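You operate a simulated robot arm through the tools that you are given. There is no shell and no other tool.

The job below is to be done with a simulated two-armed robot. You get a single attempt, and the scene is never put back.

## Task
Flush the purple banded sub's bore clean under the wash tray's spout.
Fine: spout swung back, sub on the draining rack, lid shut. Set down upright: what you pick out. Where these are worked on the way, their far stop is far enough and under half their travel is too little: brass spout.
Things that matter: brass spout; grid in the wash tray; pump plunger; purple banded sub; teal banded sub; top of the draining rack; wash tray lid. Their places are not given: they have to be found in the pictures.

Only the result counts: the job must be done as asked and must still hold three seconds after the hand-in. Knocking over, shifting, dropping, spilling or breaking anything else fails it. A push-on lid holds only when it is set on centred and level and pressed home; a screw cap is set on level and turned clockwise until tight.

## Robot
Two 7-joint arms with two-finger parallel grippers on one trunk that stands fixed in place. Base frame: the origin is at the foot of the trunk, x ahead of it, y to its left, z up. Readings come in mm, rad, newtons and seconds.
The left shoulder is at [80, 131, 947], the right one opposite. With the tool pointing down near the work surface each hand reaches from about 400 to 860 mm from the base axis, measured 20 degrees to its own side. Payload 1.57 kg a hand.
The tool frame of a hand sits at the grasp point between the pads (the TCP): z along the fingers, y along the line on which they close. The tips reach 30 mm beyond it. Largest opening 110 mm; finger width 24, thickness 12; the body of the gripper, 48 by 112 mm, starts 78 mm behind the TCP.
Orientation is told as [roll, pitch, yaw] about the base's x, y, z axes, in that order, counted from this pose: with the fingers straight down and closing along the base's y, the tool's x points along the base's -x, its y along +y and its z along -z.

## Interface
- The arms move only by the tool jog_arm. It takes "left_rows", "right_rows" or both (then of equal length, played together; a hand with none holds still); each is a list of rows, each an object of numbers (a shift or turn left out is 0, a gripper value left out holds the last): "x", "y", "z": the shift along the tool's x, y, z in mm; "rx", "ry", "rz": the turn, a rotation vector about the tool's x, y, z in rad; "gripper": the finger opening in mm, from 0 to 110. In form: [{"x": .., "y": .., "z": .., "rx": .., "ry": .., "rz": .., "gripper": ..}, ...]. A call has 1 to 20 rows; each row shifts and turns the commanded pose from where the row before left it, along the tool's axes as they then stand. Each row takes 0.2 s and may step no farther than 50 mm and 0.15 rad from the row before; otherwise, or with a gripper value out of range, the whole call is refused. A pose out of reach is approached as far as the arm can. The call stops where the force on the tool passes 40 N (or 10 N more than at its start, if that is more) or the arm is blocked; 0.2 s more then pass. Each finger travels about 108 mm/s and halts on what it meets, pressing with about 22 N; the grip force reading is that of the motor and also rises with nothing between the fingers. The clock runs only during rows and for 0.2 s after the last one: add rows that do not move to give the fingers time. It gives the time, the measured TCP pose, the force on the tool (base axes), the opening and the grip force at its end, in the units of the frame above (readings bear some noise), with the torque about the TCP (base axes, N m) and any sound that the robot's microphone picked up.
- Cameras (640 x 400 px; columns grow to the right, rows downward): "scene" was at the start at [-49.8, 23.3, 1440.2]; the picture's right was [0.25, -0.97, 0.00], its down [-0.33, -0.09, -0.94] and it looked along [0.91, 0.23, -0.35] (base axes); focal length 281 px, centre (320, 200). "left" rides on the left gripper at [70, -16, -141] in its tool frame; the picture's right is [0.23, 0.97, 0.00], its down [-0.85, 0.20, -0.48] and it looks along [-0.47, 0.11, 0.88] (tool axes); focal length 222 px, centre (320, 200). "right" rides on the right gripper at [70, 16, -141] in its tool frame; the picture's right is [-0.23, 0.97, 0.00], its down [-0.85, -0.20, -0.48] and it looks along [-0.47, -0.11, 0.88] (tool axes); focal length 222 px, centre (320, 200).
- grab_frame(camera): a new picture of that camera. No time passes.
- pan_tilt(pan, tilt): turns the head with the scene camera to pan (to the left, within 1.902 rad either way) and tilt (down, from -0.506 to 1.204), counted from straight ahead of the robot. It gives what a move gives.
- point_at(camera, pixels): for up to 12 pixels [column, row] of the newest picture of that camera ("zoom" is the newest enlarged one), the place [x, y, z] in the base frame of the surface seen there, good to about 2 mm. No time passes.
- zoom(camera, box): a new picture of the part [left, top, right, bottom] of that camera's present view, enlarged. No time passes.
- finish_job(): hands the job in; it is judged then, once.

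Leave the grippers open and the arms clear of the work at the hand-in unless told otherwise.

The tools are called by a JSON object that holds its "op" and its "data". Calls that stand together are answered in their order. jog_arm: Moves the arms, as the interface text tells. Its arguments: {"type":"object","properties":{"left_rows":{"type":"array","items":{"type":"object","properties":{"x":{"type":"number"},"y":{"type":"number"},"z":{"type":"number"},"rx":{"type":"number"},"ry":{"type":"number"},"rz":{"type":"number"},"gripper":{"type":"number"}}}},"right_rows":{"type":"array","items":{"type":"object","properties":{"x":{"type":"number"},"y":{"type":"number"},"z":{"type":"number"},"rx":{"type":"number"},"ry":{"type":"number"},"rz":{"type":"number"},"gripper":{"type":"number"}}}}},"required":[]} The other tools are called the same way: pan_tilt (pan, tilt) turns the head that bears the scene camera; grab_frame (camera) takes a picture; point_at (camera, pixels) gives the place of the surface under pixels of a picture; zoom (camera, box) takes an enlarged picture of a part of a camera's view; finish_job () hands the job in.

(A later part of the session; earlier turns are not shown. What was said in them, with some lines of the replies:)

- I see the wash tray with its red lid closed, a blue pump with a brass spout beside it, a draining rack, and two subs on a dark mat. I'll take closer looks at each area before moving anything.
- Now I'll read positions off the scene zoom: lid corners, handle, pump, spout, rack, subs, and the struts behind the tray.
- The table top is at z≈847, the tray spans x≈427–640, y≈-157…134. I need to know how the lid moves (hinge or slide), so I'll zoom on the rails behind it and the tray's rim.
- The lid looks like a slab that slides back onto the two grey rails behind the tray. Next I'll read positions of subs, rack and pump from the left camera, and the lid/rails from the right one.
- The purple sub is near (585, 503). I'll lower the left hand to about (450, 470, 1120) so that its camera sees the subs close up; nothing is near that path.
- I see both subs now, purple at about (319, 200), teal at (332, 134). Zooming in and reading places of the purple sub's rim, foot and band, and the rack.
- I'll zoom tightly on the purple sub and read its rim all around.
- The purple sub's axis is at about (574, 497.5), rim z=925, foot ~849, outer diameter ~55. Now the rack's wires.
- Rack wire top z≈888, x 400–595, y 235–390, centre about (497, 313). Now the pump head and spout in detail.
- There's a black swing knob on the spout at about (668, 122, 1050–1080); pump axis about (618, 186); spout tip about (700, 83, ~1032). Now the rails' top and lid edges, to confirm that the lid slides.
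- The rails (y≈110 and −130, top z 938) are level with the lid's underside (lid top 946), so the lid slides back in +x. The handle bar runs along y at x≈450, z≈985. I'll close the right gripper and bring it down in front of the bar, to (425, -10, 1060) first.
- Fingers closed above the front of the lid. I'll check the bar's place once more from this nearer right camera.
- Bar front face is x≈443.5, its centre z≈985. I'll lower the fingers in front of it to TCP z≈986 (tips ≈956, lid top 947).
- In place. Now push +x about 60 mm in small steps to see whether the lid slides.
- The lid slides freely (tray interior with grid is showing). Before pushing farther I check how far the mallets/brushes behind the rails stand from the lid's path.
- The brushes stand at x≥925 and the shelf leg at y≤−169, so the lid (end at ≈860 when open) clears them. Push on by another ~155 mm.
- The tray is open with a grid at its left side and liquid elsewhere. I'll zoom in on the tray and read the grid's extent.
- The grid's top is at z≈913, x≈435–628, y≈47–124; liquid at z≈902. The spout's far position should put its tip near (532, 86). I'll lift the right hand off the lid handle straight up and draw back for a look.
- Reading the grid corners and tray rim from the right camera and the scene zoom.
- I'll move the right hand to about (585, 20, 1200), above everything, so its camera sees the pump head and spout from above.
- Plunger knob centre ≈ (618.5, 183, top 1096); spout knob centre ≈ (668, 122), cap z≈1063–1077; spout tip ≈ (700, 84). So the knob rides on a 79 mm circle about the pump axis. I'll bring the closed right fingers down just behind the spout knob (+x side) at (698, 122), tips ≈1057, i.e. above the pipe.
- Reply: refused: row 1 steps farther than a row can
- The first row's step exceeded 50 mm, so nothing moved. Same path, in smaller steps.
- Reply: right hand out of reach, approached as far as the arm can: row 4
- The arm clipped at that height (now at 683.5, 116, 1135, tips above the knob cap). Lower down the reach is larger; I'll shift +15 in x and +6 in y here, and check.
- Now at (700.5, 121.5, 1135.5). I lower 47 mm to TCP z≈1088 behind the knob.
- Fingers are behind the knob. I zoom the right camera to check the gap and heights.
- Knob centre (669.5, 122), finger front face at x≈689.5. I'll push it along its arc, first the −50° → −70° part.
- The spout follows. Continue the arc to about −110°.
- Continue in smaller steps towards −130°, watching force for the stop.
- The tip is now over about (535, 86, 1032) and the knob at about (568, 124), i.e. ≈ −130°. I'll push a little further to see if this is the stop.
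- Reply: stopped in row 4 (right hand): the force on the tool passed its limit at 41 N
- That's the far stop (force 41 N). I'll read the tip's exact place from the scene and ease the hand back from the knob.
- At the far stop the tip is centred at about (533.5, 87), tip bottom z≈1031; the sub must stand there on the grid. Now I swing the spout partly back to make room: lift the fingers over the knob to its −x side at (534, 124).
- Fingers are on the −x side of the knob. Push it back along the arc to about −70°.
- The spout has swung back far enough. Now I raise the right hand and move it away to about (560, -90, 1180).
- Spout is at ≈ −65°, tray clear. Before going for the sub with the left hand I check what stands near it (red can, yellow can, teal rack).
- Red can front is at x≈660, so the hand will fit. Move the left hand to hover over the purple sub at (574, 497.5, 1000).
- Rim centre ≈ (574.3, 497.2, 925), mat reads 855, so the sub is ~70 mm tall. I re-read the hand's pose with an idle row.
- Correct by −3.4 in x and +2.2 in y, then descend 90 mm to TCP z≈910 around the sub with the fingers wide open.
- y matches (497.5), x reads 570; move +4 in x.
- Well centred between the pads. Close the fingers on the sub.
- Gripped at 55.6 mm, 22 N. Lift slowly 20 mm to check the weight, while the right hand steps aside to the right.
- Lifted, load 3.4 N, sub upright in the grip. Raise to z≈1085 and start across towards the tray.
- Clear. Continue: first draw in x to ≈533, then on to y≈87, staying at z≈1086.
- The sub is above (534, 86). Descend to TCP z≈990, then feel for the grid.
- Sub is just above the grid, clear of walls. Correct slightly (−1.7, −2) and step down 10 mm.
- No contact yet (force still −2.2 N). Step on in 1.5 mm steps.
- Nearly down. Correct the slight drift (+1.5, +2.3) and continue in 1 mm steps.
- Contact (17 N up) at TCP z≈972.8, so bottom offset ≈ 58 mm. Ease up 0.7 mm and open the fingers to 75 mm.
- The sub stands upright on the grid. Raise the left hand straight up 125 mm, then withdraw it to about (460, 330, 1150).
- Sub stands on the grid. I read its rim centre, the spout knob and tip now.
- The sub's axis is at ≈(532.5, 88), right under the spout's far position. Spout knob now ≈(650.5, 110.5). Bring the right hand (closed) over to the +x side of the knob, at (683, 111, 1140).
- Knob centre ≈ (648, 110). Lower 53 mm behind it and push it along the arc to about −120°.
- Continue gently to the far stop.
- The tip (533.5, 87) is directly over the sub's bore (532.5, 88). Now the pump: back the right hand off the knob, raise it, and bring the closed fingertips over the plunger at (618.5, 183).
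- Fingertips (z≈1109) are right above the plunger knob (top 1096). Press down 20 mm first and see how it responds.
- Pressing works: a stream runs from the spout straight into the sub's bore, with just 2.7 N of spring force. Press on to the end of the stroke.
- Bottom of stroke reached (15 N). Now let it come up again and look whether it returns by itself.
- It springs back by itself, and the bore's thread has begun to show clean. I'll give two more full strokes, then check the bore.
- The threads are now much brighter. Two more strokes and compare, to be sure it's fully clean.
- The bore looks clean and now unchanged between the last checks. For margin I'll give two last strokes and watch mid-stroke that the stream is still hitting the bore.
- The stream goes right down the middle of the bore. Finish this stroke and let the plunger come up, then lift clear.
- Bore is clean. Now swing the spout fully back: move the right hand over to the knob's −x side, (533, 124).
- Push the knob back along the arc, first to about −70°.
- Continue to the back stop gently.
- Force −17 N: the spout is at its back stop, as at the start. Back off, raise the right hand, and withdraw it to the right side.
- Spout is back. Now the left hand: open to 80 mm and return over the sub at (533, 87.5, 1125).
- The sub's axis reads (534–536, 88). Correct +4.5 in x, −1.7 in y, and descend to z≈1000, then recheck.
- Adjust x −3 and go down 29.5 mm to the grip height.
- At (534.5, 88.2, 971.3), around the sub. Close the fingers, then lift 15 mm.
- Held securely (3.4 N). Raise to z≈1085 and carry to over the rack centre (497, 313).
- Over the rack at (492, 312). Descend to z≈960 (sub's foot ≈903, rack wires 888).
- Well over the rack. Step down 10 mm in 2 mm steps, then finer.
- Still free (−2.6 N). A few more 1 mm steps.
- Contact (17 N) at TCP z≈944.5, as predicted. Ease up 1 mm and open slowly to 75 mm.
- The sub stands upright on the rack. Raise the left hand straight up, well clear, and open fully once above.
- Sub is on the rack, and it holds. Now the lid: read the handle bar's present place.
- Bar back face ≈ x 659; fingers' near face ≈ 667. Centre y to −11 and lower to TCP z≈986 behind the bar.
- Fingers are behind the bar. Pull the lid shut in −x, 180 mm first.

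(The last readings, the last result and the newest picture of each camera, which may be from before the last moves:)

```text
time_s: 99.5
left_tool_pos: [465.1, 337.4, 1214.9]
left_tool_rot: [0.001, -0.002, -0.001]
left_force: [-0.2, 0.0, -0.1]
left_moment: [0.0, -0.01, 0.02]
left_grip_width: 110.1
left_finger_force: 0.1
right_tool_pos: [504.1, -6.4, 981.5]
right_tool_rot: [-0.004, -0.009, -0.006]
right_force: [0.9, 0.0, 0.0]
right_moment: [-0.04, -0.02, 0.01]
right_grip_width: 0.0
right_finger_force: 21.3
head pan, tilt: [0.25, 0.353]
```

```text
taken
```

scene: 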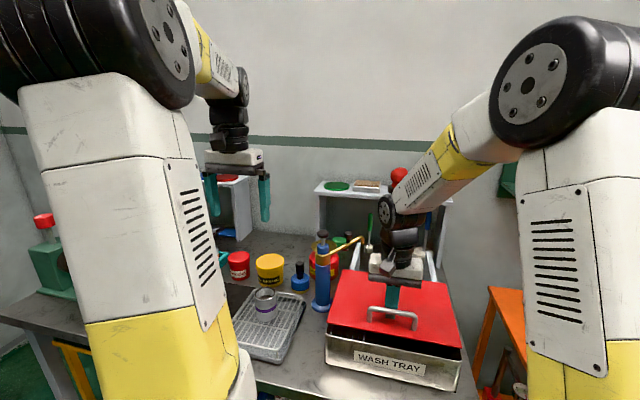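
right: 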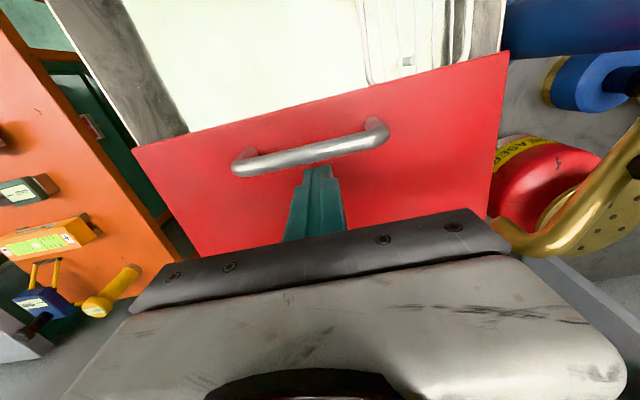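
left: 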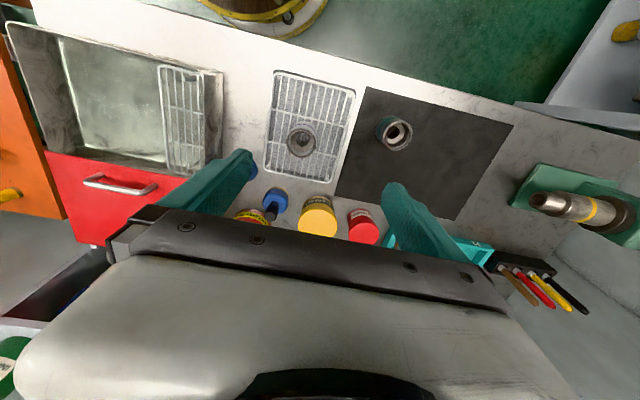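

Nearly shut. Lift the fingers 3 mm for clearance over the lid and pull the rest in smaller steps.

{"op": "jog_arm", "data": {"right_rows": [{"x": 5, "z": -3}, {"x": 7}, {"x": 7}, {"x": 6}, {"x": 4}, {"x": 3}, {"x": 3}, {}]}}

{"op": "zoom", "data": {"camera": "scene", "box": [310, 260, 480, 395]}}

```text
time_s: 101.3
left_tool_pos: [464.5, 337.4, 1214.9]
left_tool_rot: [-0.001, 0.0, 0.0]
left_force: [-0.8, -1.5, -0.2]
left_moment: [0.03, 0.0, -0.02]
left_grip_width: 110.0
left_finger_force: 0.1
right_tool_pos: [469.7, -7.9, 986.9]
right_tool_rot: [-0.004, -0.008, -0.004]
right_force: [2.1, -0.7, -0.2]
right_moment: [0.0, 0.0, 0.03]
right_grip_width: 0.0
right_finger_force: 21.4
head pan, tilt: [0.25, 0.353]
```

```text
2.96 times, centred on (395, 328) of scene
```

zoom: 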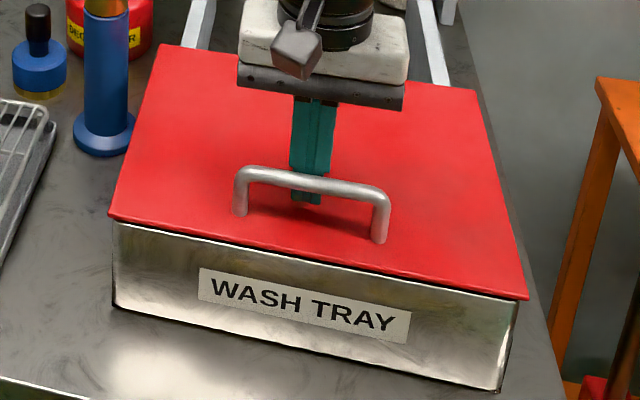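

Almost home. Go on in 1.5 mm steps until resistance shows.

{"op": "jog_arm", "data": {"right_rows": [{"x": 1.5}, {"x": 1.5}, {}]}}

{"op": "point_at", "data": {"camera": "scene", "pixels": [[375, 311], [395, 309], [412, 313], [338, 334], [440, 358]]}}

```text
time_s: 102.1
left_tool_pos: [465.2, 337.5, 1214.9]
left_tool_rot: [-0.002, 0.0, 0.001]
left_force: [0.0, 0.4, 0.2]
left_moment: [0.0, -0.01, 0.02]
left_grip_width: 110.0
left_finger_force: 0.1
right_tool_pos: [467.4, -6.9, 984.5]
right_tool_rot: [-0.004, -0.011, -0.006]
right_force: [7.5, -2.4, 1.0]
right_moment: [-0.06, 0.0, 0.05]
right_grip_width: 0.2
right_finger_force: 21.1
head pan, tilt: [0.25, 0.353]
```

```text
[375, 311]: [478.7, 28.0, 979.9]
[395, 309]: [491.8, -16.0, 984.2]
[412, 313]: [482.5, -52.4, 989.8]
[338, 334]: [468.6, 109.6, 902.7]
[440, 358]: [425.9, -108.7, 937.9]
```

Resistance of 7.5 N is beginning. One or two more small steps, then a fresh picture.

{"op": "jog_arm", "data": {"right_rows": [{"x": 1}, {"x": 1}, {}]}}

{"op": "grab_frame", "data": {"camera": "scene"}}

{"op": "point_at", "data": {"camera": "scene", "pixels": [[392, 322], [374, 317], [411, 325], [326, 335], [345, 339], [462, 360], [367, 324], [417, 329]]}}

{"op": "zoom", "data": {"camera": "scene", "box": [310, 310, 480, 400]}}

```text
time_s: 102.9
left_tool_pos: [465.5, 337.4, 1214.1]
left_tool_rot: [0.001, 0.002, 0.001]
left_force: [-0.3, -0.1, 0.3]
left_moment: [0.02, -0.02, 0.0]
left_grip_width: 110.2
left_finger_force: 0.1
right_tool_pos: [467.2, -6.8, 985.1]
right_tool_rot: [-0.004, -0.012, -0.007]
right_force: [26.3, -0.2, -10.3]
right_moment: [0.2, -0.13, 0.03]
right_grip_width: 0.0
right_finger_force: 21.6
head pan, tilt: [0.25, 0.353]
```

```text
taken
```

scene: 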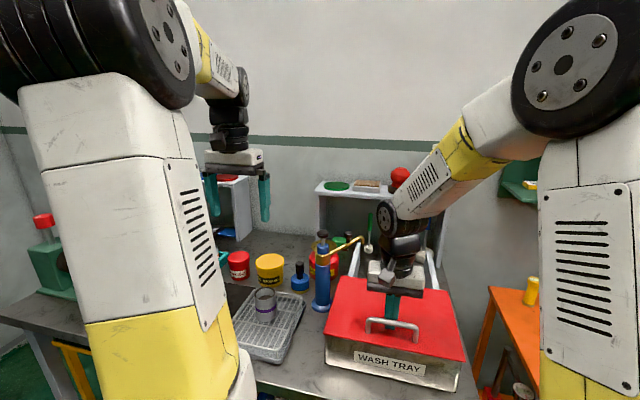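

```text
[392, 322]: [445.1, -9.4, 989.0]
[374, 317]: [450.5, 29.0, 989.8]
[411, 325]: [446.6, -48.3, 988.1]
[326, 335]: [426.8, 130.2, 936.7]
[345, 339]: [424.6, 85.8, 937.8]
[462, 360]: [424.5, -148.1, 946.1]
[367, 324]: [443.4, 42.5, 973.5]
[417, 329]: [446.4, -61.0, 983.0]
```

```text
3.76 times, centred on (395, 355) of scene
```

zoom: 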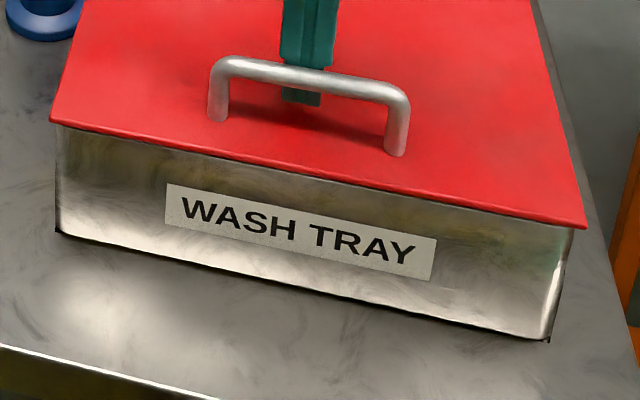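

The lid is against its stop (26 N, no more motion), with front edge and handle at exactly the starting readings. Ease back +x, then raise the right hand clear and withdraw.

{"op": "jog_arm", "data": {"right_rows": [{"x": -4}, {"x": -6}, {"z": -25}, {"z": -35}, {"z": -40}, {"z": -40}, {"x": 10, "y": -25, "z": -40}, {"x": 15, "y": -25, "z": -40, "gripper": 110}, {"x": 15, "y": -25, "z": -40}, {}, {}]}}

{"op": "grab_frame", "data": {"camera": "scene"}}

{"op": "grab_frame", "data": {"camera": "right"}}

{"op": "grab_frame", "data": {"camera": "left"}}

```text
time_s: 105.3
left_tool_pos: [463.9, 337.1, 1215.0]
left_tool_rot: [0.0, 0.0, 0.0]
left_force: [-0.6, -0.2, -0.6]
left_moment: [0.0, 0.0, 0.0]
left_grip_width: 109.8
left_finger_force: 0.1
right_tool_pos: [431.0, -81.7, 1245.0]
right_tool_rot: [-0.005, -0.008, -0.005]
right_force: [0.1, -0.4, -0.3]
right_moment: [0.0, -0.02, -0.02]
right_grip_width: 109.7
right_finger_force: 0.1
head pan, tilt: [0.25, 0.353]
```

```text
taken
```

scene: 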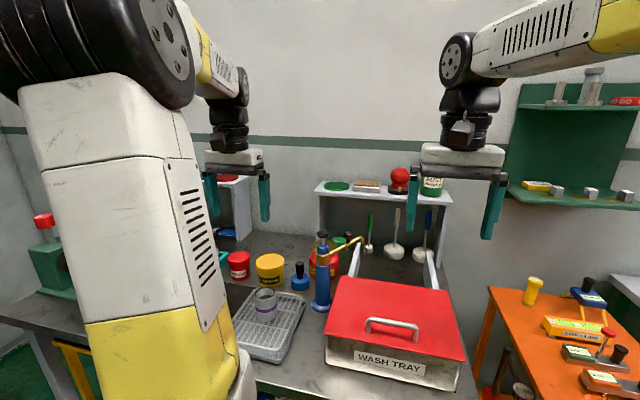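

```text
taken
```

right: 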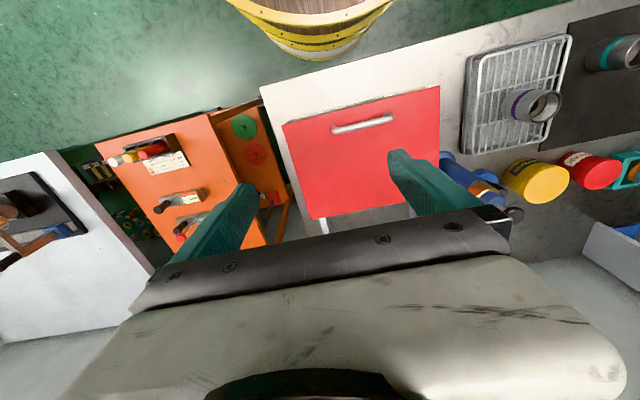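

```text
taken
```

left: 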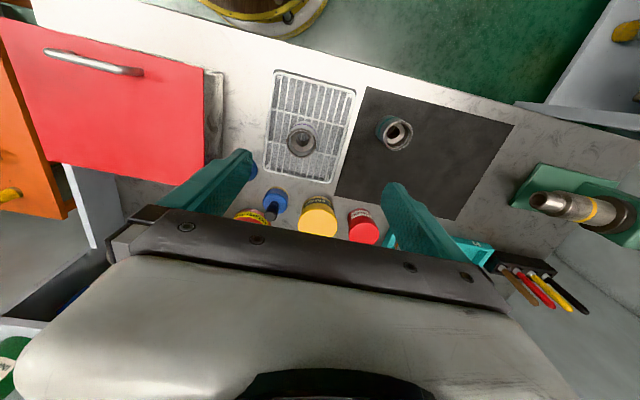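

Lid shut, spout back, sub on the rack. A last close check of the sub, spout and lid before handing in.

{"op": "zoom", "data": {"camera": "left", "box": [255, 90, 425, 190]}}

{"op": "zoom", "data": {"camera": "scene", "box": [225, 225, 475, 395]}}

{"op": "point_at", "data": {"camera": "scene", "pixels": [[362, 242], [265, 290], [256, 295], [276, 295], [266, 322], [392, 322], [340, 278], [463, 355], [322, 234]]}}

```text
3.76 times, centred on (340, 140) of left
```

zoom: 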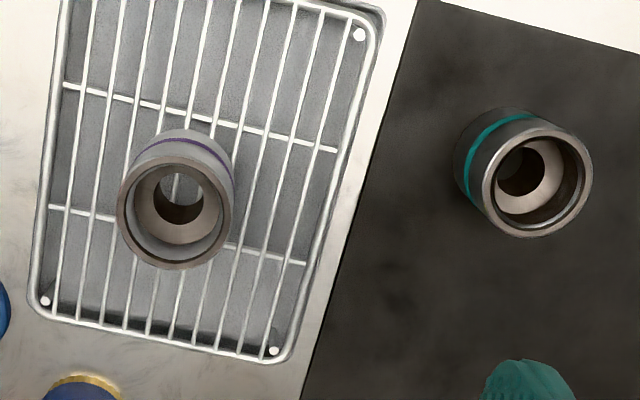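

```text
2.35 times, centred on (350, 310) of scene
```

zoom: 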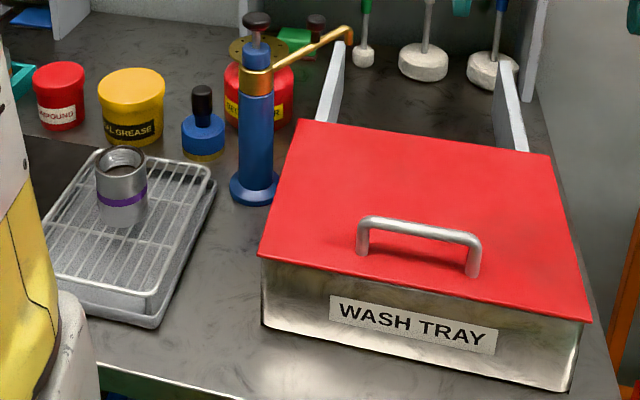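

```text
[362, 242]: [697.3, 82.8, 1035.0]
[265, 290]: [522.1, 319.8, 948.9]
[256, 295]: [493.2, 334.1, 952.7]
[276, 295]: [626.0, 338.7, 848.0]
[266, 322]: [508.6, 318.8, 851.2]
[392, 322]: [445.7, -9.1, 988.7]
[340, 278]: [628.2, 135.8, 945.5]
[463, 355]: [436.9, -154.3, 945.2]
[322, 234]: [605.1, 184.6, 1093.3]
```

The spout tip reads (697, 83, 1035) and the lid handle (446, −9, 989), both where they were at the start. The purple sub stands upright on the rack with a clean bore, and the teal sub was not touched. Both hands are open and clear, so I'm handing in.

{"op": "finish_job", "data": {}}

```text
The job is handed in.
```

The purple banded sub's bore is flushed clean, and the sub is standing upright on the draining rack. I've handed the job in; no verdict has come back.

- **Flush:** with the lid slid open and the sub on the tray's grid, I swung the spout to its far stop, directly over the bore. I pumped seven strokes. The threads went from dark to bright, with no further change over the last strokes.
- **Spout:** it is back against its rear stop, and the tip reads within about 1 mm of where it started.
- **Lid:** it is pulled shut against its stop, and the handle reads within about 1 mm of its starting place.
- **Everything else:** the teal banded sub and the items around the work were not touched. Both grippers are open and clear.
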